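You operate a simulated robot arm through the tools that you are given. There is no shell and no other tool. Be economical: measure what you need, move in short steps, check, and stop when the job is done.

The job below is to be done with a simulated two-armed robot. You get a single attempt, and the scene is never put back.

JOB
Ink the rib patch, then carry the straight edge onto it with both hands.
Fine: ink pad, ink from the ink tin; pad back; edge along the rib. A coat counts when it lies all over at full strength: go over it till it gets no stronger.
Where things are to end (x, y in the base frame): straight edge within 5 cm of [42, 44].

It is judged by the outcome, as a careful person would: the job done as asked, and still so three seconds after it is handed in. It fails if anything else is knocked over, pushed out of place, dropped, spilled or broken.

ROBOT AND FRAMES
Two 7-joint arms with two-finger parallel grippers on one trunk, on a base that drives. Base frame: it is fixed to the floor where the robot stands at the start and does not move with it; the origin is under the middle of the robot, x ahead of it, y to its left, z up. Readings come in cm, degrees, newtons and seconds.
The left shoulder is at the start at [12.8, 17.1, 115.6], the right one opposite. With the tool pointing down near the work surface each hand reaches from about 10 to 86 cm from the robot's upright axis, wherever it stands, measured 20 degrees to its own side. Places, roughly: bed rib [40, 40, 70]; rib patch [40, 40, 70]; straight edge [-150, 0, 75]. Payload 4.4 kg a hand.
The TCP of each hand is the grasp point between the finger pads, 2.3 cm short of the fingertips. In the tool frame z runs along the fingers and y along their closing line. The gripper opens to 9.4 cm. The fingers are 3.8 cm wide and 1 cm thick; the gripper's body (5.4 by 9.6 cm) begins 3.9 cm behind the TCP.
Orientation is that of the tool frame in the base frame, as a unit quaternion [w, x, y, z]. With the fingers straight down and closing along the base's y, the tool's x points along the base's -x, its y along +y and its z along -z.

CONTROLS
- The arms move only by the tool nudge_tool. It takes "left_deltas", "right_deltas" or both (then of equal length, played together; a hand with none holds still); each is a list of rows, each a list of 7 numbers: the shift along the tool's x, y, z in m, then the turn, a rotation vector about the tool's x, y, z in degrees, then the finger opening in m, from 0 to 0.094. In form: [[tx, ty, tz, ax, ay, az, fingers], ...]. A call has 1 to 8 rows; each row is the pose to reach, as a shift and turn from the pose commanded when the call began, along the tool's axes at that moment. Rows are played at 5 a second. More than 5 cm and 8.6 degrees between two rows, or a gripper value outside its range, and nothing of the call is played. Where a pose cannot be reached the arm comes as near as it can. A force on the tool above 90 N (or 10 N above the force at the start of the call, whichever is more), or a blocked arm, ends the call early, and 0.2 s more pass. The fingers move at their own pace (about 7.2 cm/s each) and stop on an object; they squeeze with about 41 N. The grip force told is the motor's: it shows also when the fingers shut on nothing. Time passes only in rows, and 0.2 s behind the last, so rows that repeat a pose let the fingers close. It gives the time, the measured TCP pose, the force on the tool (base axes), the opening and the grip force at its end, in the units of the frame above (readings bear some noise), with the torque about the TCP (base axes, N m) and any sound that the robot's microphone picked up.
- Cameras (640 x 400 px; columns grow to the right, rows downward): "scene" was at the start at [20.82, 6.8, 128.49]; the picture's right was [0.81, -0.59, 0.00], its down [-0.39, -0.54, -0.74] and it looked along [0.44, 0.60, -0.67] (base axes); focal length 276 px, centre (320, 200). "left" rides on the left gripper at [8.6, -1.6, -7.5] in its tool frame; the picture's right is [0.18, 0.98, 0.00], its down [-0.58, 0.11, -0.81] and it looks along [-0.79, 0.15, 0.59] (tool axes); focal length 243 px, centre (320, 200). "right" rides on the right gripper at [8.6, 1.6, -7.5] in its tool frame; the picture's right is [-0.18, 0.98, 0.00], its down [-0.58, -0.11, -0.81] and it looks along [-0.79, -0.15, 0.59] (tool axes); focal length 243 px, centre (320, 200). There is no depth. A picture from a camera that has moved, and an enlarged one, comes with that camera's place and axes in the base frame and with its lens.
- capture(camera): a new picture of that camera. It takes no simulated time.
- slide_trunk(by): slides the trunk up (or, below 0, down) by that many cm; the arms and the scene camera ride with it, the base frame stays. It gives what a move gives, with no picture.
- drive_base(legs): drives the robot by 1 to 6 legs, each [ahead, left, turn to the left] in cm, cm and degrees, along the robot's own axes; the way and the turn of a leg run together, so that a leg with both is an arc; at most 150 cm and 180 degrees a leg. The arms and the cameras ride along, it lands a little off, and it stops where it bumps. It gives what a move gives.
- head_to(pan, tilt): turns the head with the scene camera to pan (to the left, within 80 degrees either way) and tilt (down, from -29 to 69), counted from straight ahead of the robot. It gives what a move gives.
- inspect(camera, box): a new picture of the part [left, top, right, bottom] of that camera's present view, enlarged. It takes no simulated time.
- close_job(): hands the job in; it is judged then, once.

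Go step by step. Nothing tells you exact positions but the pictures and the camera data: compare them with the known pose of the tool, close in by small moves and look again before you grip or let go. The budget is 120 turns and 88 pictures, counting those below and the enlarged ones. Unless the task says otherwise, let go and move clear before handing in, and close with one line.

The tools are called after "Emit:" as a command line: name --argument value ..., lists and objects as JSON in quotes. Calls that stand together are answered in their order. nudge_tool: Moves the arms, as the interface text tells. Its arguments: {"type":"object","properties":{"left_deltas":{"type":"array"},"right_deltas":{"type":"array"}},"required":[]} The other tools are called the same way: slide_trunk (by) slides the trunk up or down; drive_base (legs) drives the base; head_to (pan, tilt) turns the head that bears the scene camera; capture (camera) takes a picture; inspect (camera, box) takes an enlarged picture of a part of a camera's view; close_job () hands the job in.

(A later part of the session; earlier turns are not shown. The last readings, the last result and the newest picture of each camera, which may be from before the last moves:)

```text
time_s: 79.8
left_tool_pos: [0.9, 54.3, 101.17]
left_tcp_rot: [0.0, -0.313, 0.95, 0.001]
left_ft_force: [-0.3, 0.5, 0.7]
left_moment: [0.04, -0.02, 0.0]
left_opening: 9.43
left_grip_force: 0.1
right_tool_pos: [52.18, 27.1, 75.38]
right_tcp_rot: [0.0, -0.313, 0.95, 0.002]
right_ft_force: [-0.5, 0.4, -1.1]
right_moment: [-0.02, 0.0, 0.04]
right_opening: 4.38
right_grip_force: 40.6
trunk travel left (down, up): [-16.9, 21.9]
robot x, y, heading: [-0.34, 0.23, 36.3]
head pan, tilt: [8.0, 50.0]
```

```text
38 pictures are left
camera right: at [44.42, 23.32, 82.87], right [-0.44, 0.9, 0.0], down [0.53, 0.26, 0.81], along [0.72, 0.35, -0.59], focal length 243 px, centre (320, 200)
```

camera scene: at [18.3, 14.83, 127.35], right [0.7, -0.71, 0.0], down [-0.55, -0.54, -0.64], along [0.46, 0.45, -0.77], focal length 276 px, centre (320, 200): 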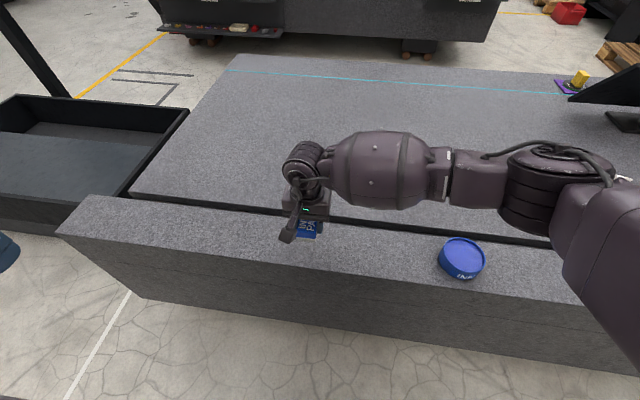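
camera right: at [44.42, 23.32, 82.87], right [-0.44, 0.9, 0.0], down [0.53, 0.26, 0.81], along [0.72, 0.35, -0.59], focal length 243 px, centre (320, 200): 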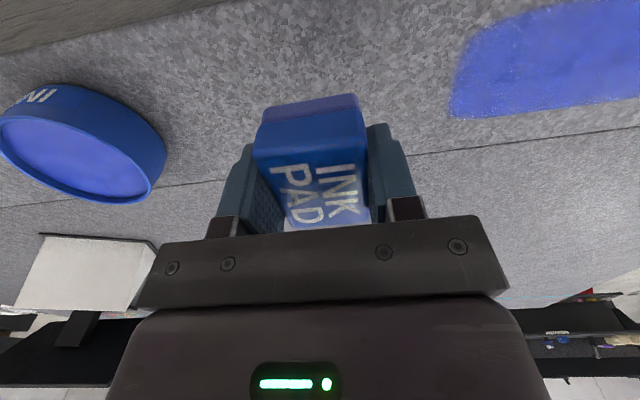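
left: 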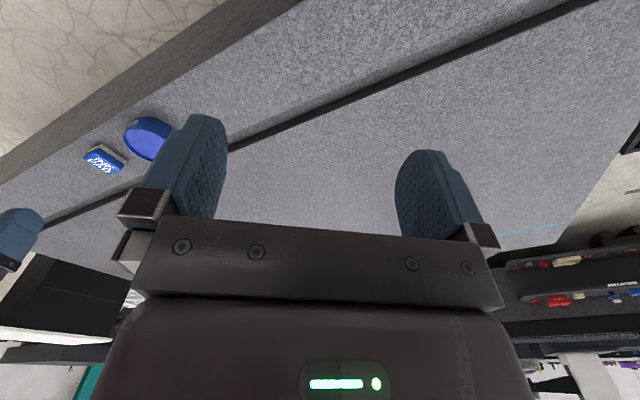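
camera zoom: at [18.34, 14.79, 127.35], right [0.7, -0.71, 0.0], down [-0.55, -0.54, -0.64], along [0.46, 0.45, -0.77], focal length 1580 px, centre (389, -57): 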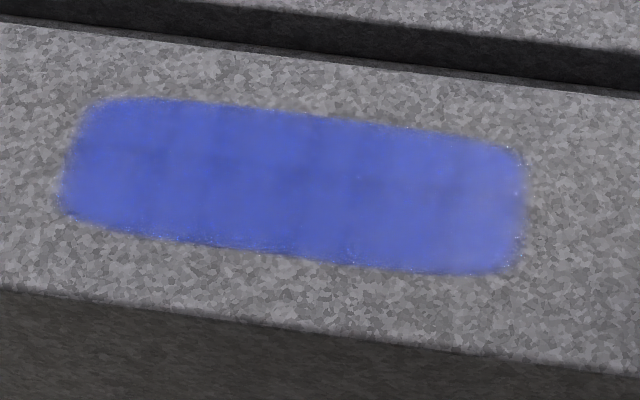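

No change from the second set, so the coat is at full strength. Now the pad goes back to its starting spot at [73.3, 0], passing well above the tin.

Emit:
nudge_tool --right_deltas '[[0, -0.02, -0.03, 0, 0, 0, 0.03], [0, -0.068, -0.03, 0, 0, 0, 0.03], [0, -0.116, -0.03, 0, 0, 0, 0.03], [0, -0.164, -0.03, 0, 0, 0.5, 0.03], [0, -0.212, -0.03, 0, 0, 1.5, 0.03], [0, -0.26, -0.03, 0, 0, 2.5, 0.03], [-0.004, -0.305, -0.03, 0, 0, 3.5, 0.03], [-0.008, -0.344, -0.03, 0, 0, 4.5, 0.03]]'

Emit:
nudge_tool --right_deltas '[[0, 0, 0.045, 0, 0, 0, 0.03], [0, 0, 0.08, 0, 0, 0, 0.03], [0, 0, 0.088, 0, 0, 0, 0.03], [0, 0, 0.088, 0, 0, 0, 0.03]]'

```text
time_s: 81.7
left_tool_pos: [1.03, 54.31, 101.2]
left_tcp_rot: [0.0, -0.314, 0.949, 0.001]
left_ft_force: [-0.2, -0.7, -0.2]
left_moment: [0.0, 0.01, -0.02]
left_opening: 9.39
left_grip_force: 0.0
right_tool_pos: [73.28, -0.19, 78.21]
right_tcp_rot: [-0.001, -0.276, 0.961, 0.003]
right_ft_force: [0.1, 0.4, -0.8]
right_moment: [0.01, -0.01, -0.01]
right_opening: 4.36
right_grip_force: 40.9
trunk travel left (down, up): [-16.9, 21.9]
robot x, y, heading: [-0.31, -0.26, 36.4]
head pan, tilt: [8.0, 50.0]
```

```text
time_s: 82.7
left_tool_pos: [1.0, 54.29, 101.21]
left_tcp_rot: [0.0, -0.313, 0.95, 0.001]
left_ft_force: [-0.3, 0.3, -0.2]
left_moment: [0.01, 0.01, 0.04]
left_opening: 9.38
left_grip_force: 0.1
right_tool_pos: [73.14, -0.19, 69.5]
right_tcp_rot: [0.0, -0.275, 0.962, 0.002]
right_ft_force: [0.2, 0.0, -0.1]
right_moment: [-0.02, 0.06, -0.01]
right_opening: 4.36
right_grip_force: 41.2
trunk travel left (down, up): [-16.9, 21.9]
robot x, y, heading: [0.02, -0.28, 36.6]
head pan, tilt: [8.0, 50.0]
```

Emit:
nudge_tool --right_deltas '[[0, 0, 0.003, 0, 0, 0, 0.03], [0, 0, 0.006, 0, 0, 0, 0.03], [0, 0, 0.007, 0, 0, 0, 0.03], [0, 0, 0.007, 0, 0, 0, 0.03]]'

```text
time_s: 83.7
left_tool_pos: [0.88, 54.4, 101.13]
left_tcp_rot: [-0.001, -0.313, 0.95, 0.001]
left_ft_force: [0.3, -0.5, 0.5]
left_moment: [0.05, -0.03, 0.01]
left_opening: 9.38
left_grip_force: 0.1
right_tool_pos: [73.24, -0.14, 68.73]
right_tcp_rot: [0.0, -0.276, 0.961, 0.002]
right_ft_force: [-0.1, -0.2, 0.1]
right_moment: [-0.03, 0.0, -0.04]
right_opening: 4.38
right_grip_force: 41.3
trunk travel left (down, up): [-16.9, 21.9]
robot x, y, heading: [-0.28, -0.2, 36.5]
head pan, tilt: [8.0, 50.0]
```

Emit:
nudge_tool --right_deltas '[[0, 0, 0.002, 0, 0, 0, 0.03], [0, 0, 0.003, 0, 0, 0, 0.03], [0, 0, 0.003, 0, 0, 0, 0.03]]'

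```text
time_s: 84.5
left_tool_pos: [0.77, 54.2, 101.2]
left_tcp_rot: [0.001, -0.313, 0.95, 0.0]
left_ft_force: [0.2, -0.2, -0.1]
left_moment: [-0.01, 0.01, 0.0]
left_opening: 9.41
left_grip_force: 0.1
right_tool_pos: [73.24, -0.05, 68.64]
right_tcp_rot: [0.001, -0.275, 0.961, 0.002]
right_ft_force: [-3.0, -3.2, 13.8]
right_moment: [-0.15, -0.05, 0.0]
right_opening: 4.39
right_grip_force: 41.3
trunk travel left (down, up): [-16.9, 21.9]
robot x, y, heading: [0.17, -0.01, 36.5]
head pan, tilt: [8.0, 50.0]
```

The pad is down on the rib. I'll ease off a millimetre or two, open and rise straight up.

Emit:
nudge_tool --right_deltas '[[0, 0, -0.0015, 0, 0, 0, 0.045], [0, 0, -0.0015, 0, 0, 0, 0.06], [0, 0, -0.0015, 0, 0, 0, 0.06], [0, 0, -0.03, 0, 0, 0, 0.06], [0, 0, -0.07, 0, 0, 0, 0.06], [0, 0, -0.11, 0, 0, 0, 0.06], [0, 0, -0.15, 0, 0, 0, 0.06]]'

Emit:
capture --camera "right"

Emit:
head_to --pan -20 --tilt 45

Emit:
capture --camera "scene"

```text
time_s: 86.0
left_tool_pos: [0.85, 54.27, 101.24]
left_tcp_rot: [0.0, -0.313, 0.95, 0.0]
left_ft_force: [-0.3, 0.5, -0.6]
left_moment: [0.04, 0.0, 0.02]
left_opening: 9.37
left_grip_force: 0.1
right_tool_pos: [73.23, -0.34, 83.69]
right_tcp_rot: [0.0, -0.276, 0.961, 0.002]
right_ft_force: [-0.6, 0.1, 0.3]
right_moment: [-0.01, -0.03, 0.01]
right_opening: 5.99
right_grip_force: 0.1
trunk travel left (down, up): [-16.9, 21.9]
robot x, y, heading: [-0.07, 0.35, 36.4]
head pan, tilt: [8.0, 50.0]
```

```text
37 pictures are left
camera right: at [65.24, -3.55, 91.05], right [-0.36, 0.93, 0.0], down [0.55, 0.21, 0.81], along [0.75, 0.3, -0.59], focal length 243 px, centre (320, 200)
```

right: 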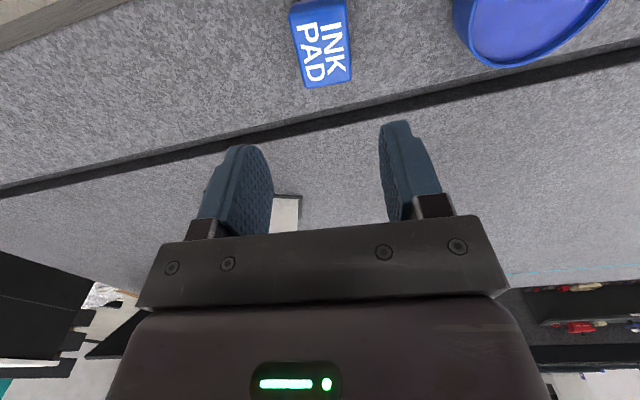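

```text
time_s: 87.0
left_tool_pos: [0.96, 54.23, 101.27]
left_tcp_rot: [0.0, -0.314, 0.949, 0.0]
left_ft_force: [-0.1, -0.7, -0.9]
left_moment: [-0.02, -0.03, 0.01]
left_opening: 9.42
left_grip_force: 0.1
right_tool_pos: [73.29, -0.35, 83.42]
right_tcp_rot: [-0.001, -0.276, 0.961, 0.002]
right_ft_force: [0.0, 0.0, 0.7]
right_moment: [-0.01, -0.01, 0.01]
right_opening: 5.99
right_grip_force: 0.0
trunk travel left (down, up): [-16.9, 21.9]
robot x, y, heading: [-0.43, 0.02, 36.2]
head pan, tilt: [-20.0, 45.0]
```

```text
36 pictures are left
camera scene: at [20.59, 11.75, 128.04], right [0.28, -0.96, 0.0], down [-0.68, -0.2, -0.71], along [0.68, 0.2, -0.71], focal length 276 px, centre (320, 200)
```

scene: 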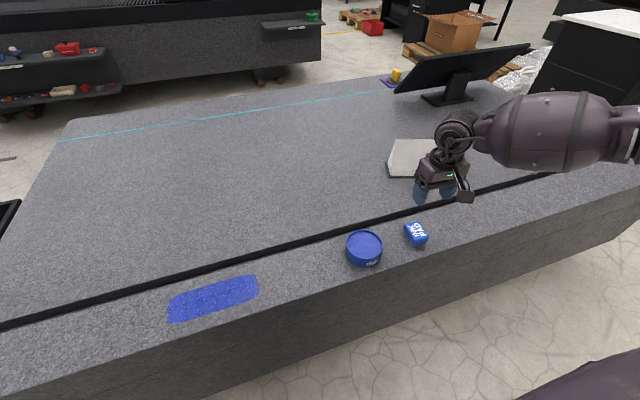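

The pad is back in place and everything stands as before. I'll retract the right hand, then turn round to find the straight edge behind.

Emit:
nudge_tool --right_deltas '[[0, 0, -0.04, 0, 0, 0, 0.09], [0.02, 0, -0.08, 0, 0, 0, 0.09], [0.06, 0.01, -0.1, 0, 0, -2, 0.09], [0.1, 0.02, -0.12, 0, 0, -4.5, 0.09], [0.14, 0.04, -0.14, 0, 0, -4.5, 0.09], [0.18, 0.06, -0.15, 0, 0, -4.5, 0.09]]'

Emit:
drive_base --legs '[[0, 0, 80]]'

Emit:
head_to --pan 63 --tilt 20

Emit:
capture --camera "scene"

```text
time_s: 88.4
left_tool_pos: [0.94, 54.28, 101.25]
left_tcp_rot: [0.0, -0.314, 0.95, 0.0]
left_ft_force: [-0.5, 0.2, 0.5]
left_moment: [-0.02, -0.04, 0.0]
left_opening: 9.39
left_grip_force: 0.1
right_tool_pos: [54.76, -4.47, 98.51]
right_tcp_rot: [0.0, -0.313, 0.95, 0.002]
right_ft_force: [-0.1, 0.2, -0.1]
right_moment: [0.01, 0.0, -0.05]
right_opening: 9.01
right_grip_force: 0.1
trunk travel left (down, up): [-16.9, 21.9]
robot x, y, heading: [0.08, -0.05, 36.4]
head pan, tilt: [-20.0, 45.0]
```

```text
time_s: 92.2
left_tool_pos: [-53.3, 9.91, 101.15]
left_tcp_rot: [0.001, 0.852, -0.523, -0.001]
left_ft_force: [0.2, 0.0, 0.7]
left_moment: [-0.03, 0.01, 0.01]
left_opening: 9.43
left_grip_force: 0.0
right_tool_pos: [13.65, 53.37, 98.54]
right_tcp_rot: [0.001, 0.852, -0.524, -0.001]
right_ft_force: [-0.5, 1.0, 0.3]
right_moment: [-0.05, -0.02, 0.01]
right_opening: 9.03
right_grip_force: 0.1
trunk travel left (down, up): [-16.9, 21.9]
robot x, y, heading: [-0.34, -0.28, 117.1]
head pan, tilt: [-20.0, 45.0]
```

```text
time_s: 93.8
left_tool_pos: [-53.36, 9.97, 101.21]
left_tcp_rot: [0.001, 0.852, -0.523, -0.001]
left_ft_force: [0.1, -0.5, -0.2]
left_moment: [0.03, 0.05, 0.0]
left_opening: 9.38
left_grip_force: 0.1
right_tool_pos: [13.63, 53.46, 98.55]
right_tcp_rot: [0.001, 0.852, -0.523, -0.001]
right_ft_force: [0.5, -0.2, -0.1]
right_moment: [0.02, 0.01, 0.01]
right_opening: 8.99
right_grip_force: 0.0
trunk travel left (down, up): [-16.9, 21.9]
robot x, y, heading: [0.1, -0.02, 117.0]
head pan, tilt: [63.0, 20.0]
```

```text
35 pictures are left
camera scene: at [-16.4, 14.18, 131.91], right [0.0, 1.0, 0.0], down [0.34, 0.0, -0.94], along [-0.94, 0.0, -0.34], focal length 276 px, centre (320, 200)
```

scene: 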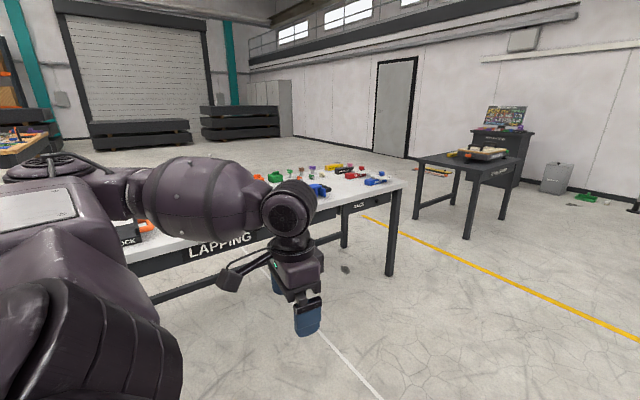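

A table marked LAPPING stands behind, its front edge around x = -110. I'll finish the turn to face it.

Emit:
drive_base --legs '[[0, 0, 63]]'

Emit:
head_to --pan 0 --tilt 25

Emit:
capture --camera "scene"

```text
time_s: 97.0
left_tool_pos: [-32.98, -43.13, 101.17]
left_tcp_rot: [0.001, 1.0, 0.001, 0.0]
left_ft_force: [0.6, 0.2, 0.6]
left_moment: [0.04, 0.02, 0.01]
left_opening: 9.4
left_grip_force: 0.0
right_tool_pos: [-41.38, 36.36, 98.63]
right_tcp_rot: [0.002, 1.0, 0.0, 0.0]
right_ft_force: [0.5, -0.2, 0.3]
right_moment: [0.04, 0.0, 0.0]
right_opening: 8.99
right_grip_force: 0.0
trunk travel left (down, up): [-16.9, 21.9]
robot x, y, heading: [0.14, 0.15, 180.1]
head pan, tilt: [63.0, 20.0]
```

```text
time_s: 98.3
left_tool_pos: [-33.2, -43.04, 101.27]
left_tcp_rot: [0.001, 1.0, -0.001, 0.0]
left_ft_force: [-0.4, 0.7, -0.4]
left_moment: [-0.03, 0.04, -0.03]
left_opening: 9.37
left_grip_force: 0.2
right_tool_pos: [-41.38, 36.28, 98.74]
right_tcp_rot: [0.002, 1.0, 0.0, 0.0]
right_ft_force: [-0.2, -0.5, -0.3]
right_moment: [0.03, 0.02, -0.02]
right_opening: 8.99
right_grip_force: 0.0
trunk travel left (down, up): [-16.9, 21.9]
robot x, y, heading: [0.16, 0.35, 180.1]
head pan, tilt: [0.0, 25.0]
```

```text
34 pictures are left
camera scene: at [-24.97, 0.04, 131.1], right [0.0, 1.0, 0.0], down [0.42, 0.0, -0.91], along [-0.91, 0.0, -0.42], focal length 276 px, centre (320, 200)
```

scene: 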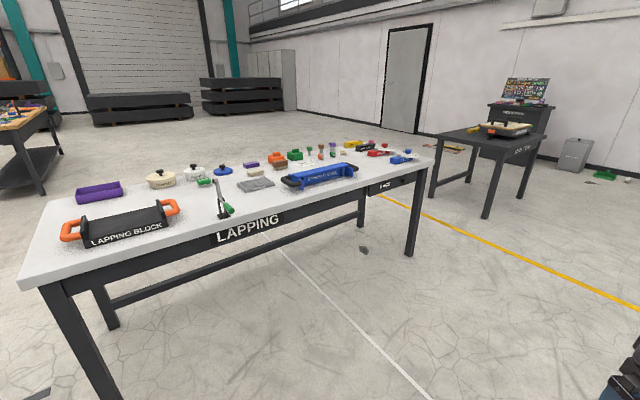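

A blue, two-ended tool sits on the table near the expected place, likely the straight edge. I'll zoom in.

Emit:
inspect --camera "scene" --box '[200, 130, 392, 250]'

```text
3.33 times, centred on (296, 190) of scene
camera zoom: at [-24.97, 0.04, 131.1], right [0.0, 1.0, 0.0], down [0.42, 0.0, -0.91], along [-0.91, 0.0, -0.42], focal length 921 px, centre (400, 233)
```

zoom: 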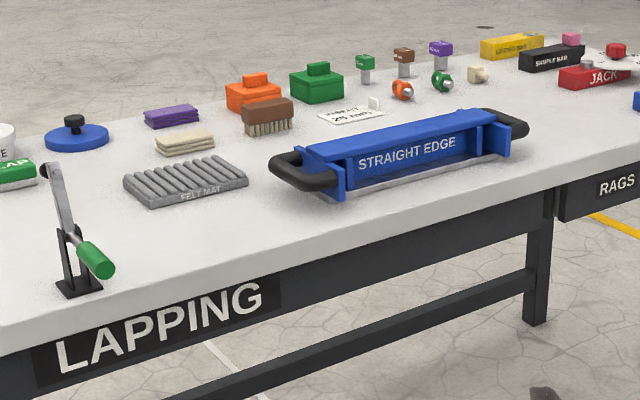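

That is the straight edge, with a bar handle at each end; it and the table lie along about 123°, so I should face 213°. I'll turn, sidestep to the right and come partway in, then look again.

Emit:
drive_base --legs '[[0, 0, 33.3], [0, -95, 0], [50, 0, 0]]'

Emit:
head_to --pan 0 --tilt 35

Emit:
capture --camera "scene"

```text
time_s: 111.0
left_tool_pos: [-96.87, -1.25, 101.19]
left_tcp_rot: [0.001, 0.959, 0.283, 0.001]
left_ft_force: [0.0, -0.1, -1.1]
left_moment: [-0.01, -0.02, -0.01]
left_opening: 9.39
left_grip_force: 0.0
right_tool_pos: [-147.16, 60.78, 98.54]
right_tcp_rot: [0.001, 0.959, 0.284, 0.001]
right_ft_force: [-0.4, -0.2, -0.1]
right_moment: [0.0, 0.01, 0.01]
right_opening: 9.0
right_grip_force: 0.1
trunk travel left (down, up): [-16.9, 21.9]
robot x, y, heading: [-92.51, 52.99, -146.8]
head pan, tilt: [0.0, 25.0]
```

```text
time_s: 111.8
left_tool_pos: [-96.85, -1.18, 101.25]
left_tcp_rot: [0.001, 0.959, 0.284, 0.001]
left_ft_force: [0.4, -0.3, -0.1]
left_moment: [-0.01, -0.01, 0.02]
left_opening: 9.4
left_grip_force: 0.1
right_tool_pos: [-147.03, 60.83, 98.71]
right_tcp_rot: [0.001, 0.959, 0.283, 0.001]
right_ft_force: [0.2, -0.5, -0.1]
right_moment: [0.05, 0.03, -0.03]
right_opening: 9.02
right_grip_force: 0.0
trunk travel left (down, up): [-16.9, 21.9]
robot x, y, heading: [-92.65, 52.99, -147.1]
head pan, tilt: [0.0, 35.0]
```

```text
32 pictures are left
camera scene: at [-113.22, 39.55, 129.53], right [-0.54, 0.84, 0.0], down [0.48, 0.31, -0.82], along [-0.69, -0.45, -0.57], focal length 276 px, centre (320, 200)
```

scene: 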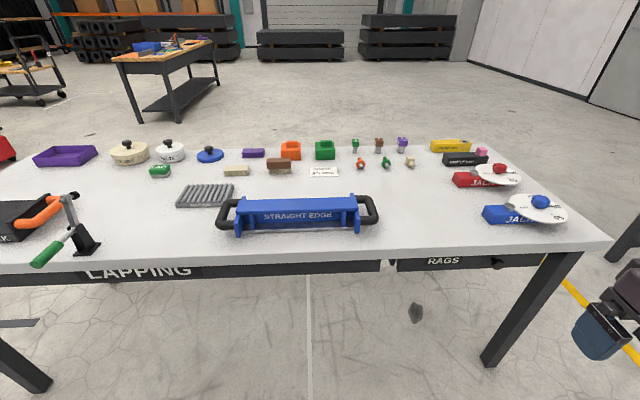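

The straight edge is squared up ahead: centre about 86 cm ahead and 6 cm left of me, its handles at z ≈ 83 and 45 cm apart at their outer ends. I'll drive in 26 cm and centre on it.

Emit:
drive_base --legs '[[0, 6, 0], [25, 0, 0]]'

Emit:
head_to --pan 0 --tilt 55

Emit:
capture --camera "scene"

Emit:
capture --camera "left"

```text
time_s: 114.4
left_tool_pos: [-114.56, -19.78, 101.17]
left_tcp_rot: [0.001, 0.959, 0.285, 0.001]
left_ft_force: [0.0, -0.6, -0.1]
left_moment: [0.01, -0.03, -0.04]
left_opening: 9.42
left_grip_force: 0.0
right_tool_pos: [-165.04, 41.95, 98.59]
right_tcp_rot: [0.002, 0.959, 0.284, 0.001]
right_ft_force: [0.3, -0.6, -0.4]
right_moment: [0.01, -0.03, 0.01]
right_opening: 9.0
right_grip_force: 0.0
trunk travel left (down, up): [-16.9, 21.9]
robot x, y, heading: [-110.53, 33.98, -146.9]
head pan, tilt: [0.0, 35.0]
```

```text
time_s: 115.2
left_tool_pos: [-114.66, -19.91, 101.2]
left_tcp_rot: [0.001, 0.958, 0.285, 0.001]
left_ft_force: [0.8, -0.2, 0.3]
left_moment: [0.01, 0.03, -0.01]
left_opening: 9.41
left_grip_force: 0.0
right_tool_pos: [-165.07, 42.04, 98.56]
right_tcp_rot: [0.002, 0.959, 0.284, 0.001]
right_ft_force: [0.4, 0.2, 0.4]
right_moment: [0.0, -0.01, 0.0]
right_opening: 9.0
right_grip_force: 0.0
trunk travel left (down, up): [-16.9, 21.9]
robot x, y, heading: [-110.29, 33.88, -147.0]
head pan, tilt: [0.0, 55.0]
```

```text
31 pictures are left
camera scene: at [-129.7, 21.62, 126.71], right [-0.55, 0.84, 0.0], down [0.69, 0.45, -0.57], along [-0.48, -0.31, -0.82], focal length 276 px, centre (320, 200)
```

scene: 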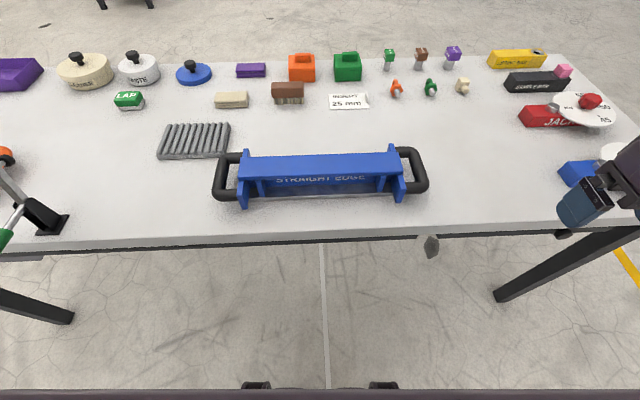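

```text
30 pictures are left
camera left: at [-108.18, -13.77, 108.64], right [0.69, -0.72, 0.0], down [-0.43, -0.41, 0.81], along [-0.58, -0.56, -0.59], focal length 243 px, centre (320, 200)
```

left: 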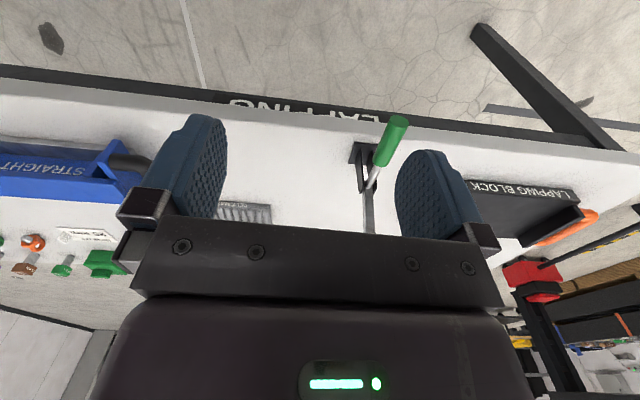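

I can see both D-shaped end handles from above. I'll zoom in on them for the bar and gap sizes.

Emit:
inspect --camera "scene" --box '[200, 130, 328, 210]'

Emit:
inspect --camera "scene" --box '[328, 130, 456, 210]'

```text
5.00 times, centred on (264, 170) of scene
camera zoom: at [-129.7, 21.62, 126.71], right [-0.55, 0.84, 0.0], down [0.69, 0.45, -0.57], along [-0.48, -0.31, -0.82], focal length 1382 px, centre (600, 350)
```

zoom: 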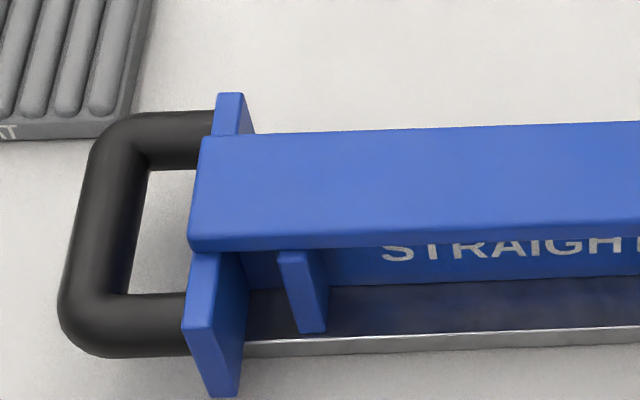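

```text
5.00 times, centred on (392, 170) of scene
camera zoom: at [-129.7, 21.62, 126.71], right [-0.55, 0.84, 0.0], down [0.69, 0.45, -0.57], along [-0.48, -0.31, -0.82], focal length 1382 px, centre (-40, 350)
```

zoom: 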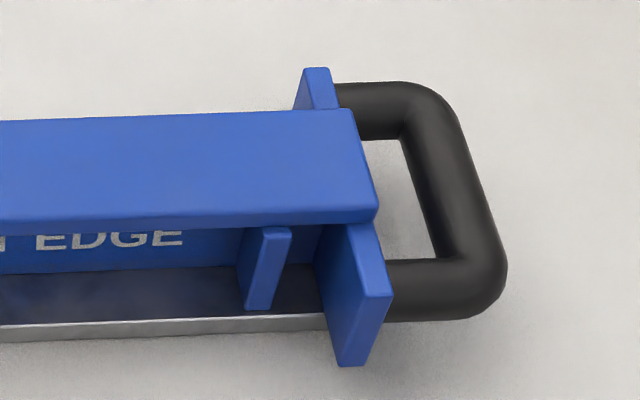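

The bars are about 2.2 cm thick with a 2.1 × 5.7 cm gap behind each, so a finger fits inside. The edge is turned about 2.6° from me, so I'll square up the base and recheck.

Emit:
drive_base --legs '[[0, 0, 2.6], [0, -3.2, 0]]'

Emit:
capture --camera "scene"

```text
time_s: 116.6
left_tool_pos: [-113.99, -17.49, 101.13]
left_tcp_rot: [0.001, 0.952, 0.306, 0.0]
left_ft_force: [-0.4, 0.6, 0.6]
left_moment: [-0.03, -0.01, -0.01]
left_opening: 9.43
left_grip_force: 0.0
right_tool_pos: [-167.17, 42.02, 98.49]
right_tcp_rot: [0.003, 0.952, 0.306, 0.001]
right_ft_force: [-0.2, 0.4, -0.2]
right_moment: [-0.01, 0.0, 0.03]
right_opening: 8.99
right_grip_force: 0.0
trunk travel left (down, up): [-16.9, 21.9]
robot x, y, heading: [-111.99, 36.52, -144.3]
head pan, tilt: [0.0, 55.0]
```

```text
27 pictures are left
camera scene: at [-131.01, 23.42, 126.7], right [-0.58, 0.81, 0.0], down [0.67, 0.48, -0.57], along [-0.47, -0.34, -0.82], focal length 276 px, centre (320, 200)
```

scene: 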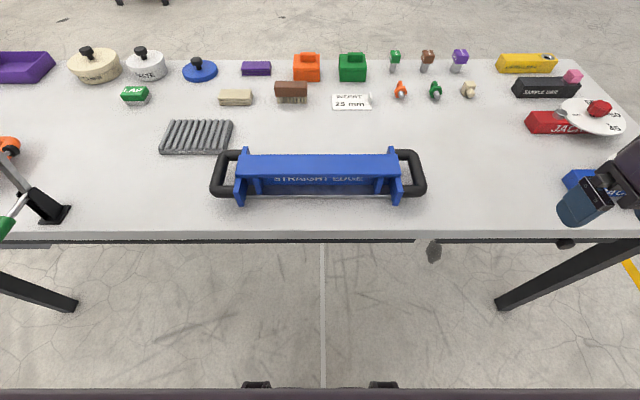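

Now it is square and centred. I'll bring both hands over, short of the handles, to view them with the wrist cameras.

Emit:
nudge_tool --left_deltas '[[-0.027, -0.032, 0, 0, 0, 0, 0.08], [-0.054, -0.064, 0, 0, 0, 0, 0.06], [-0.081, -0.096, 0, 0, 0, 0, 0.05], [-0.108, -0.128, 0.01, 0, 0, 0, 0.034], [-0.135, -0.16, 0.02, 0, 0, 0, 0.034], [-0.162, -0.192, 0.04, 0, 0, 0, 0.034], [-0.188, -0.222, 0.06, 0, 0, 0, 0.034]]' --right_deltas '[[-0.015, 0.024, 0, 0, 0, 0, 0.08], [-0.03, 0.048, 0, 0, 0, 0, 0.06], [-0.045, 0.072, 0, 0, 0, 0, 0.05], [-0.06, 0.096, 0, 0, 0, 0, 0.034], [-0.075, 0.12, 0.01, 0, 0, 0, 0.034], [-0.09, 0.142, 0.02, 0, 0, 0, 0.034], [-0.104, 0.162, 0.035, 0, 0, 0, 0.034]]'

Emit:
capture --camera "left"

Emit:
capture --camera "right"

```text
time_s: 118.2
left_tool_pos: [-142.24, -10.4, 94.86]
left_tcp_rot: [-0.001, 0.952, 0.307, 0.002]
left_ft_force: [-1.5, 0.1, -0.5]
left_moment: [0.02, 0.0, -0.05]
left_opening: 3.39
left_grip_force: 0.0
right_tool_pos: [-166.33, 22.79, 95.06]
right_tcp_rot: [0.001, 0.952, 0.306, 0.003]
right_ft_force: [0.0, -0.9, 0.0]
right_moment: [-0.01, -0.03, -0.01]
right_opening: 3.41
right_grip_force: 0.1
trunk travel left (down, up): [-16.9, 21.9]
robot x, y, heading: [-112.43, 36.56, -144.5]
head pan, tilt: [0.0, 55.0]
```

```text
26 pictures are left
camera left: at [-136.18, -3.99, 102.4], right [0.72, -0.69, 0.0], down [-0.41, -0.43, 0.8], along [-0.55, -0.58, -0.59], focal length 243 px, centre (320, 200)
```

left: 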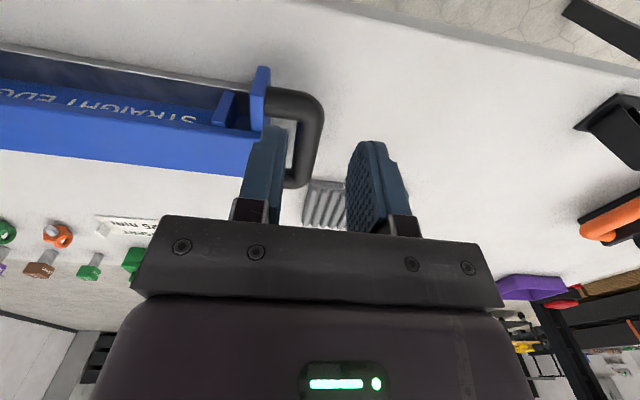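

```text
25 pictures are left
camera right: at [-158.18, 26.52, 102.48], right [0.42, -0.91, 0.0], down [-0.54, -0.25, 0.8], along [-0.73, -0.34, -0.59], focal length 243 px, centre (320, 200)
```

right: 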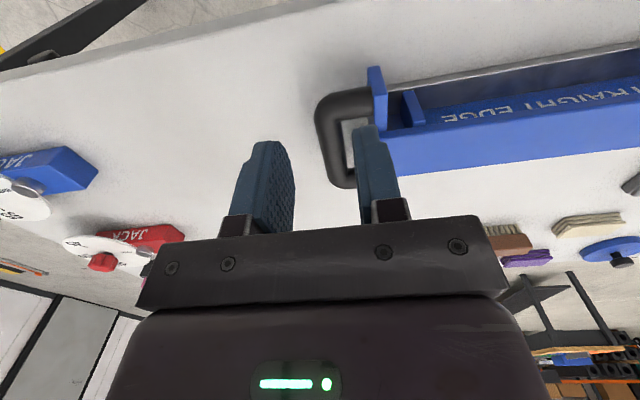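

Both wrist views agree: the bars lie 8.1 cm straight ahead of each hand at about z = 83. I'll move over them, stop above and check before descending.

Emit:
nudge_tool --left_deltas '[[-0.04, 0, 0, 0, 0, 0, 0.034], [-0.081, 0, 0.01, 0, 0, 0, 0.034], [-0.081, 0, 0.04, 0, 0, 0, 0.034], [-0.081, 0, 0.065, 0, 0, 0, 0.034], [-0.081, 0, 0.065, 0, 0, 0, 0.034]]' --right_deltas '[[-0.04, 0, 0, 0, 0, 0, 0.034], [-0.081, 0, 0.01, 0, 0, 0, 0.034], [-0.081, 0, 0.04, 0, 0, 0, 0.034], [-0.081, 0, 0.065, 0, 0, 0, 0.034], [-0.081, 0, 0.065, 0, 0, 0, 0.034]]'

Emit:
inspect --camera "scene" --box '[190, 100, 446, 260]'

Emit:
capture --camera "left"

Emit:
capture --camera "right"

```text
time_s: 119.4
left_tool_pos: [-145.26, -16.32, 91.61]
left_tcp_rot: [0.0, 0.952, 0.307, 0.0]
left_ft_force: [-0.4, -0.1, 1.3]
left_moment: [-0.04, -0.01, 0.03]
left_opening: 3.41
left_grip_force: 0.0
left hand out of reach, approached as far as the arm can: row 2, 3, 4, 5
right_tool_pos: [-172.69, 18.18, 88.64]
right_tcp_rot: [0.001, 0.952, 0.307, 0.0]
right_ft_force: [-0.5, -1.0, 0.3]
right_moment: [0.07, -0.02, -0.02]
right_opening: 3.41
right_grip_force: 0.1
trunk travel left (down, up): [-16.9, 21.9]
robot x, y, heading: [-112.35, 37.0, -144.1]
head pan, tilt: [0.0, 55.0]
```

```text
2.50 times, centred on (318, 180) of scene
camera zoom: at [-130.94, 23.38, 126.72], right [-0.58, 0.81, 0.0], down [0.67, 0.48, -0.57], along [-0.47, -0.34, -0.82], focal length 691 px, centre (325, 250)
```

zoom: 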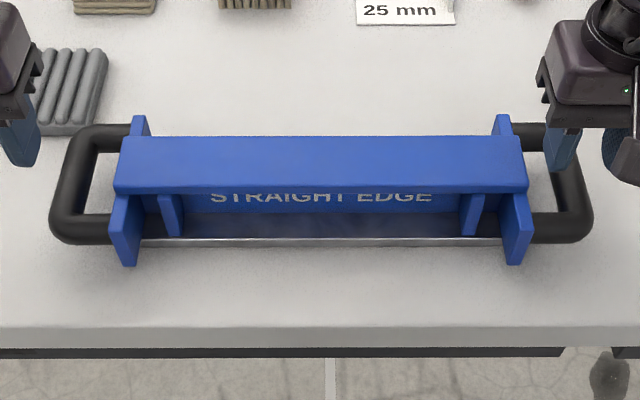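

```text
23 pictures are left
camera left: at [-139.13, -9.76, 99.0], right [0.72, -0.69, 0.0], down [-0.41, -0.43, 0.81], along [-0.56, -0.58, -0.59], focal length 243 px, centre (320, 200)
```

left: 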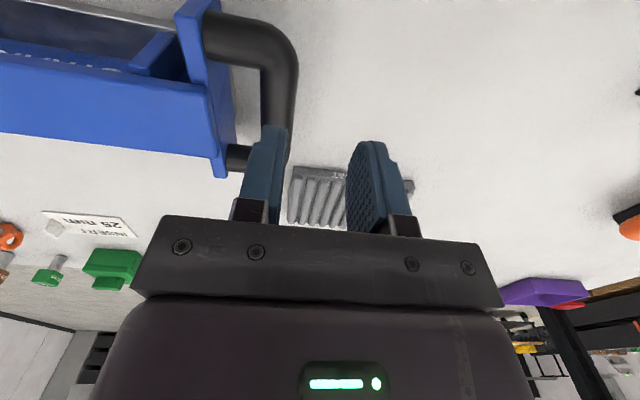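

```text
22 pictures are left
camera right: at [-164.49, 21.96, 96.09], right [0.42, -0.91, 0.0], down [-0.54, -0.25, 0.81], along [-0.73, -0.34, -0.59], focal length 243 px, centre (320, 200)
```

right: 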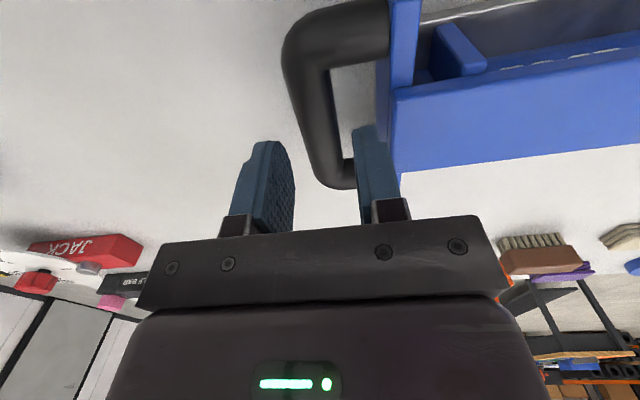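

The right hand sits properly over its bar, but the left arm stopped short at a joint limit. I'll raise the left hand a bit to see how it follows.

Emit:
nudge_tool --left_deltas '[[0, 0, -0.03, 0, 0, 0, 0.034], [0, 0, -0.06, 0, 0, 0, 0.034], [0, 0, -0.09, 0, 0, 0, 0.034], [0, 0, -0.12, 0, 0, 0, 0.034]]'

```text
time_s: 120.4
left_tool_pos: [-145.07, -16.23, 103.27]
left_tcp_rot: [0.0, 0.952, 0.306, 0.001]
left_ft_force: [0.2, 0.2, 0.3]
left_moment: [-0.01, 0.01, 0.02]
left_opening: 3.39
left_grip_force: 0.0
right_tool_pos: [-172.65, 18.25, 88.69]
right_tcp_rot: [0.001, 0.952, 0.307, 0.0]
right_ft_force: [0.5, 0.3, 0.9]
right_moment: [0.03, -0.01, -0.02]
right_opening: 3.4
right_grip_force: 0.0
trunk travel left (down, up): [-16.9, 21.9]
robot x, y, heading: [-112.52, 36.86, -144.5]
head pan, tilt: [0.0, 55.0]
```

Emit:
nudge_tool --left_deltas '[[-0.01, -0.015, 0, 0, 0, 0, 0.034], [-0.025, -0.036, 0, 0, 0, 0, 0.034], [-0.025, -0.036, 0.04, 0, 0, 0, 0.034], [-0.025, -0.036, 0.08, 0, 0, 0, 0.034]]'

Emit:
head_to --pan 35 --tilt 25

Emit:
capture --camera "scene"

```text
time_s: 121.4
left_tool_pos: [-147.52, -15.25, 96.11]
left_tcp_rot: [0.0, 0.952, 0.306, -0.001]
left_ft_force: [0.2, -0.7, -0.1]
left_moment: [-0.01, -0.03, 0.01]
left_opening: 3.41
left_grip_force: 0.0
left hand out of reach, approached as far as the arm can: row 3, 4
right_tool_pos: [-172.55, 18.26, 88.82]
right_tcp_rot: [0.002, 0.952, 0.307, 0.001]
right_ft_force: [0.8, 0.4, 0.6]
right_moment: [0.01, 0.02, -0.02]
right_opening: 3.42
right_grip_force: 0.1
trunk travel left (down, up): [-16.9, 21.9]
robot x, y, heading: [-112.83, 36.86, -144.3]
head pan, tilt: [0.0, 55.0]
```

```text
time_s: 122.4
left_tool_pos: [-147.45, -15.24, 96.19]
left_tcp_rot: [0.001, 0.952, 0.307, 0.0]
left_ft_force: [-0.3, -0.9, 0.5]
left_moment: [0.0, 0.0, -0.01]
left_opening: 3.38
left_grip_force: 0.1
right_tool_pos: [-172.6, 18.21, 88.72]
right_tcp_rot: [0.002, 0.952, 0.307, 0.0]
right_ft_force: [-0.4, -0.2, 0.2]
right_moment: [0.04, -0.01, -0.01]
right_opening: 3.39
right_grip_force: 0.0
trunk travel left (down, up): [-16.9, 21.9]
robot x, y, heading: [-112.26, 36.72, -144.3]
head pan, tilt: [35.0, 25.0]
```

```text
21 pictures are left
camera scene: at [-128.17, 18.87, 131.09], right [-0.94, 0.33, 0.0], down [0.14, 0.4, -0.91], along [-0.3, -0.85, -0.42], focal length 276 px, centre (320, 200)
```

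scene: 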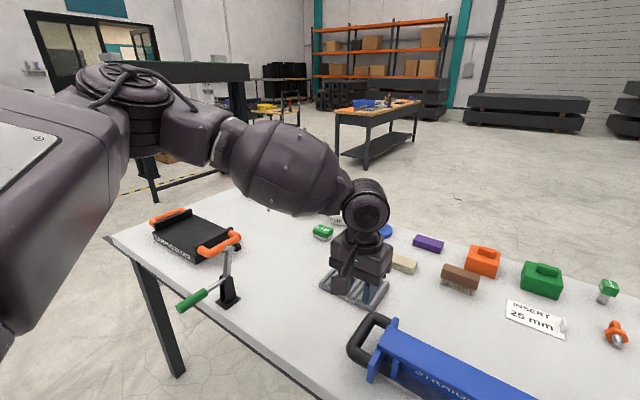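

The left arm seems limited in how far it extends in this posture. I'll lift both hands, draw them back 10 cm and drive 10 cm closer so that the handles come within easy reach.

Emit:
nudge_tool --left_deltas '[[0.02, 0, -0.01, 0, 0, 0, 0.034], [0.04, 0, -0.01, 0, 0, 0, 0.034], [0.07, 0, -0.01, 0, 0, 0, 0.034], [0.1, 0, -0.01, 0, 0, 0, 0.034]]' --right_deltas '[[0, 0, -0.04, 0, 0, 0, 0.034], [0.02, 0, -0.08, 0, 0, 0, 0.034], [0.06, 0, -0.085, 0, 0, 0, 0.034], [0.1, 0, -0.085, 0, 0, 0, 0.034]]'

Emit:
drive_base --legs '[[10, 0, 0]]'

Emit:
nudge_tool --left_deltas '[[0, 0, 0.03, 0, 0, 0, 0.034], [0, 0, 0.06, 0, 0, 0, 0.034]]' --right_deltas '[[0, 0, 0.03, 0, 0, 0, 0.034], [0, 0, 0.06, 0, 0, 0, 0.034]]'

```text
time_s: 123.4
left_tool_pos: [-139.37, -9.27, 97.24]
left_tcp_rot: [0.002, 0.952, 0.307, -0.001]
left_ft_force: [-0.4, 0.2, 0.1]
left_moment: [0.0, 0.01, 0.03]
left_opening: 3.4
left_grip_force: 0.0
right_tool_pos: [-164.52, 24.13, 97.05]
right_tcp_rot: [0.001, 0.952, 0.307, 0.0]
right_ft_force: [0.2, 1.3, 0.4]
right_moment: [-0.03, 0.03, 0.01]
right_opening: 3.43
right_grip_force: 0.0
trunk travel left (down, up): [-16.9, 21.9]
robot x, y, heading: [-112.35, 36.81, -144.3]
head pan, tilt: [35.0, 25.0]
```

```text
time_s: 124.5
left_tool_pos: [-147.61, -15.3, 96.96]
left_tcp_rot: [0.001, 0.952, 0.307, 0.001]
left_ft_force: [-0.1, 0.4, -0.1]
left_moment: [0.01, -0.03, 0.02]
left_opening: 3.4
left_grip_force: 0.0
right_tool_pos: [-172.87, 18.3, 96.97]
right_tcp_rot: [0.001, 0.952, 0.306, 0.001]
right_ft_force: [0.2, -0.2, 0.1]
right_moment: [0.02, -0.01, 0.0]
right_opening: 3.39
right_grip_force: 0.0
trunk travel left (down, up): [-16.9, 21.9]
robot x, y, heading: [-120.56, 31.16, -144.3]
head pan, tilt: [35.0, 25.0]
```

```text
time_s: 125.2
left_tool_pos: [-147.6, -15.2, 90.82]
left_tcp_rot: [0.001, 0.952, 0.305, 0.0]
left_ft_force: [-1.1, -0.6, -0.6]
left_moment: [0.0, 0.0, 0.0]
left_opening: 3.42
left_grip_force: 0.1
right_tool_pos: [-172.86, 18.24, 91.1]
right_tcp_rot: [0.002, 0.952, 0.306, 0.001]
right_ft_force: [-0.6, -0.6, 0.8]
right_moment: [0.03, 0.02, 0.01]
right_opening: 3.4
right_grip_force: 0.0
trunk travel left (down, up): [-16.9, 21.9]
robot x, y, heading: [-120.24, 31.27, -144.7]
head pan, tilt: [35.0, 25.0]
```

That works: both hands are at z ≈ 91 over the bars. I'll check the left alignment.

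Emit:
capture --camera "left"

Emit:
head_to --pan 0 --tilt 60

Emit:
capture --camera "scene"

```text
20 pictures are left
camera left: at [-141.45, -8.81, 98.32], right [0.72, -0.69, 0.0], down [-0.41, -0.43, 0.81], along [-0.56, -0.58, -0.59], focal length 243 px, centre (320, 200)
```

left: 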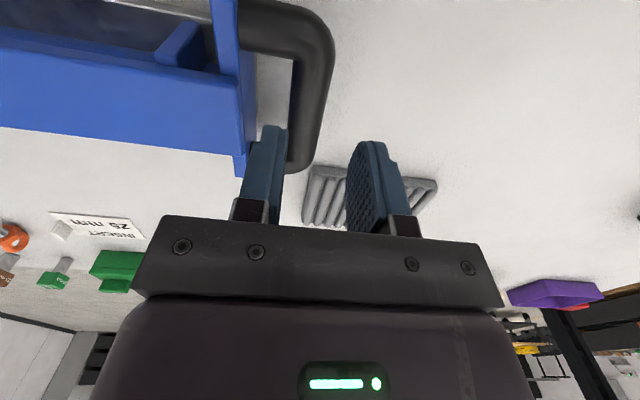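

```text
time_s: 126.2
left_tool_pos: [-147.42, -15.16, 91.0]
left_tcp_rot: [0.001, 0.952, 0.306, 0.0]
left_ft_force: [0.4, 1.2, 0.3]
left_moment: [0.0, 0.0, -0.01]
left_opening: 3.42
left_grip_force: 0.0
right_tool_pos: [-172.8, 18.27, 91.26]
right_tcp_rot: [0.001, 0.952, 0.307, 0.0]
right_ft_force: [-0.8, 0.8, -0.4]
right_moment: [-0.01, 0.0, -0.01]
right_opening: 3.41
right_grip_force: 0.1
trunk travel left (down, up): [-16.9, 21.9]
robot x, y, heading: [-120.07, 31.03, -144.1]
head pan, tilt: [0.0, 60.0]
```

```text
19 pictures are left
camera scene: at [-138.62, 17.88, 126.1], right [-0.58, 0.81, 0.0], down [0.7, 0.51, -0.5], along [-0.41, -0.29, -0.87], focal length 276 px, centre (320, 200)
```

scene: 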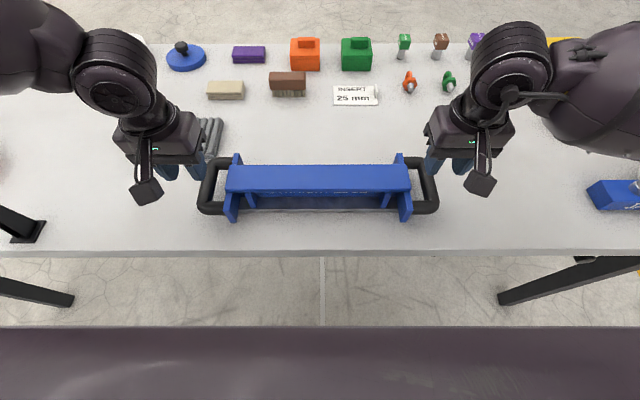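

The left bar lies about 1.4 cm farther ahead and 0.6 cm inward; the right hand is on target. I'll correct and descend to just above the bars.

Emit:
nudge_tool --left_deltas '[[-0.014, -0.006, 0, 0, 0, 0, 0.034], [-0.014, -0.006, 0.02, 0, 0, 0, 0.034], [-0.014, -0.006, 0.04, 0, 0, 0, 0.034], [-0.014, -0.006, 0.04, 0, 0, 0, 0.034]]' --right_deltas '[[0, 0, 0, 0, 0, 0, 0.034], [0, 0, 0.02, 0, 0, 0, 0.034], [0, 0, 0.04, 0, 0, 0, 0.034], [0, 0, 0.04, 0, 0, 0, 0.034]]'

Emit:
inspect --camera "left" --box '[160, 0, 480, 200]'

Emit:
inspect --camera "right" --box '[160, 0, 480, 200]'

```text
time_s: 127.2
left_tool_pos: [-147.94, -16.19, 88.0]
left_tcp_rot: [0.0, 0.952, 0.306, 0.0]
left_ft_force: [-0.4, -0.5, -0.5]
left_moment: [0.02, 0.01, 0.01]
left_opening: 3.39
left_grip_force: 0.2
left hand out of reach, approached as far as the arm can: row 2, 3, 4
right_tool_pos: [-172.62, 18.17, 87.04]
right_tcp_rot: [0.001, 0.952, 0.306, 0.0]
right_ft_force: [-0.6, 0.2, -0.7]
right_moment: [0.01, 0.01, 0.0]
right_opening: 3.4
right_grip_force: 0.0
trunk travel left (down, up): [-16.9, 21.9]
robot x, y, heading: [-120.54, 31.02, -144.3]
head pan, tilt: [0.0, 60.0]
```

```text
2.00 times, centred on (320, 100) of left
camera zoom: at [-141.82, -9.67, 95.35], right [0.72, -0.69, 0.0], down [-0.41, -0.43, 0.81], along [-0.56, -0.58, -0.59], focal length 485 px, centre (320, 400)
```

zoom: 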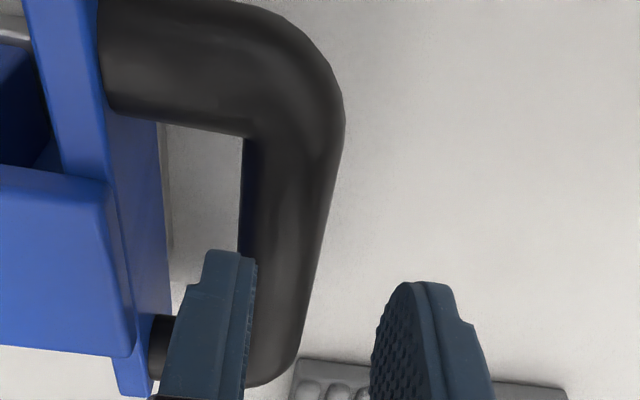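

```text
2.00 times, centred on (320, 100) of right
camera zoom: at [-164.48, 22.04, 94.59], right [0.42, -0.91, 0.0], down [-0.54, -0.25, 0.81], along [-0.73, -0.34, -0.59], focal length 485 px, centre (320, 400)
```

zoom: 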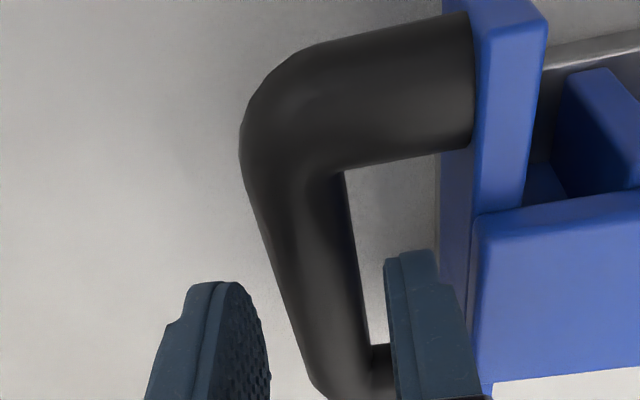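

The left arm has a height limit in this posture, lower only when nearer. Lowering the trunk will fix that, so I'll raise both hands first, then slide the trunk down by the same amount.

Emit:
nudge_tool --left_deltas '[[0, 0, -0.05, 0, 0, 0, 0.042], [0, 0, -0.1, 0, 0, 0, 0.042], [0, 0, -0.15, 0, 0, 0, 0.042], [0, 0, -0.17, 0, 0, 0, 0.042]]' --right_deltas '[[0, 0, -0.05, 0, 0, 0, 0.042], [0, 0, -0.1, 0, 0, 0, 0.042], [0, 0, -0.15, 0, 0, 0, 0.042], [0, 0, -0.18, 0, 0, 0, 0.042]]'

Emit:
slide_trunk --by -15

```text
time_s: 128.2
left_tool_pos: [-147.82, -16.19, 105.11]
left_tcp_rot: [0.0, 0.952, 0.306, -0.002]
left_ft_force: [0.5, -0.1, -0.1]
left_moment: [0.0, 0.01, -0.01]
left_opening: 4.18
left_grip_force: 0.1
right_tool_pos: [-172.53, 18.41, 104.97]
right_tcp_rot: [0.002, 0.952, 0.307, 0.002]
right_ft_force: [-0.7, 0.2, -0.2]
right_moment: [-0.02, -0.01, 0.01]
right_opening: 4.2
right_grip_force: 0.0
trunk travel left (down, up): [-16.9, 21.9]
robot x, y, heading: [-120.44, 30.83, -144.4]
head pan, tilt: [0.0, 60.0]
```

```text
time_s: 129.9
left_tool_pos: [-148.41, -16.57, 87.37]
left_tcp_rot: [-0.014, 0.951, 0.305, 0.047]
left_ft_force: [-0.3, -0.2, -0.4]
left_moment: [-0.01, -0.01, 0.0]
left_opening: 4.2
left_grip_force: 0.1
right_tool_pos: [-173.74, 17.67, 83.6]
right_tcp_rot: [-0.03, 0.947, 0.304, 0.101]
right_ft_force: [1.4, -0.1, 0.0]
right_moment: [-0.06, 0.04, 0.04]
right_opening: 4.21
right_grip_force: 0.0
trunk travel left (down, up): [-1.9, 36.9]
robot x, y, heading: [-120.07, 30.86, -144.3]
head pan, tilt: [0.0, 60.0]
```

The hands came out tilted and lower than expected, the right one by about 12°. I'll look before anything else.

Emit:
capture --camera "scene"

Emit:
inspect --camera "right" --box '[0, 0, 640, 250]'

```text
16 pictures are left
camera scene: at [-149.77, 9.91, 107.74], right [-0.58, 0.81, 0.0], down [0.7, 0.5, -0.5], along [-0.41, -0.29, -0.87], focal length 276 px, centre (320, 200)
```

scene: 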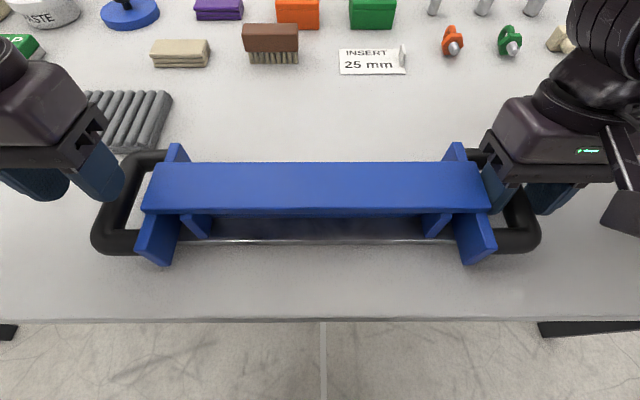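

```text
1.00 times, centred on (320, 125) of right (not enlarged: the box is as wide or as high as the picture)
camera zoom: at [-166.95, 20.46, 92.78], right [0.43, -0.9, -0.03], down [-0.66, -0.34, 0.67], along [-0.61, -0.26, -0.74], focal length 243 px, centre (320, 275)
```

zoom: 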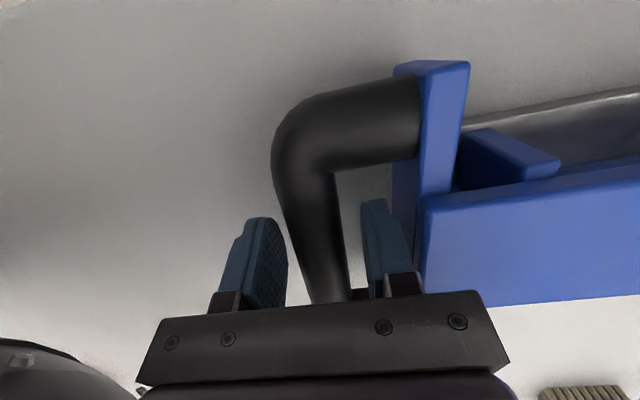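

The right fingers already straddle their bar without touching it. I'll send a null move to see what pose the arms hold.

Emit:
nudge_tool --left_deltas '[[0, 0, 0, 0, 0, 0, 0.042]]' --right_deltas '[[0, 0, 0, 0, 0, 0, 0.042]]'

```text
time_s: 130.3
left_tool_pos: [-148.38, -16.65, 87.34]
left_tcp_rot: [-0.014, 0.951, 0.307, 0.048]
left_ft_force: [0.3, 0.3, 0.5]
left_moment: [-0.04, -0.01, -0.04]
left_opening: 4.18
left_grip_force: 0.0
right_tool_pos: [-173.67, 17.61, 83.6]
right_tcp_rot: [-0.03, 0.947, 0.305, 0.101]
right_ft_force: [0.2, 0.6, -0.5]
right_moment: [-0.02, 0.0, 0.01]
right_opening: 4.19
right_grip_force: 0.1
trunk travel left (down, up): [-1.9, 36.9]
robot x, y, heading: [-120.32, 30.38, -144.2]
head pan, tilt: [0.0, 60.0]
```

The arms are steady but pitched back by 12° (right) and 6° (left). I'll level both about the TCP in small turns.

Emit:
nudge_tool --left_deltas '[[0, 0, 0, 0, -1.9, 0, 0.042], [0, 0, 0, 0, -3.8, 0, 0.042], [0, 0, 0, 0, -5.7, 0, 0.042], [0, 0, 0, 0, -5.7, 0, 0.042]]' --right_deltas '[[0, 0, 0, 0, -4, 0, 0.042], [0, 0, 0, 0, -8, 0, 0.042], [0, 0, 0, 0, -12, 0, 0.042], [0, 0, 0, 0, -12, 0, 0.042]]'

```text
time_s: 131.3
left_tool_pos: [-148.72, -17.67, 87.46]
left_tcp_rot: [0.001, 0.952, 0.305, 0.001]
left_ft_force: [-0.8, 1.1, 0.1]
left_moment: [-0.01, 0.02, 0.01]
left_opening: 4.22
left_grip_force: 0.0
left hand out of reach, approached as far as the arm can: row 2, 3, 4
right_tool_pos: [-176.84, 16.37, 83.24]
right_tcp_rot: [0.001, 0.953, 0.302, 0.002]
right_ft_force: [-4.4, 2.2, -1.3]
right_moment: [0.0, 0.01, -0.05]
right_opening: 4.01
right_grip_force: 0.0
right hand out of reach, approached as far as the arm can: row 1, 2, 3, 4
trunk travel left (down, up): [-1.9, 36.9]
robot x, y, heading: [-120.5, 31.05, -144.3]
head pan, tilt: [0.0, 60.0]
```

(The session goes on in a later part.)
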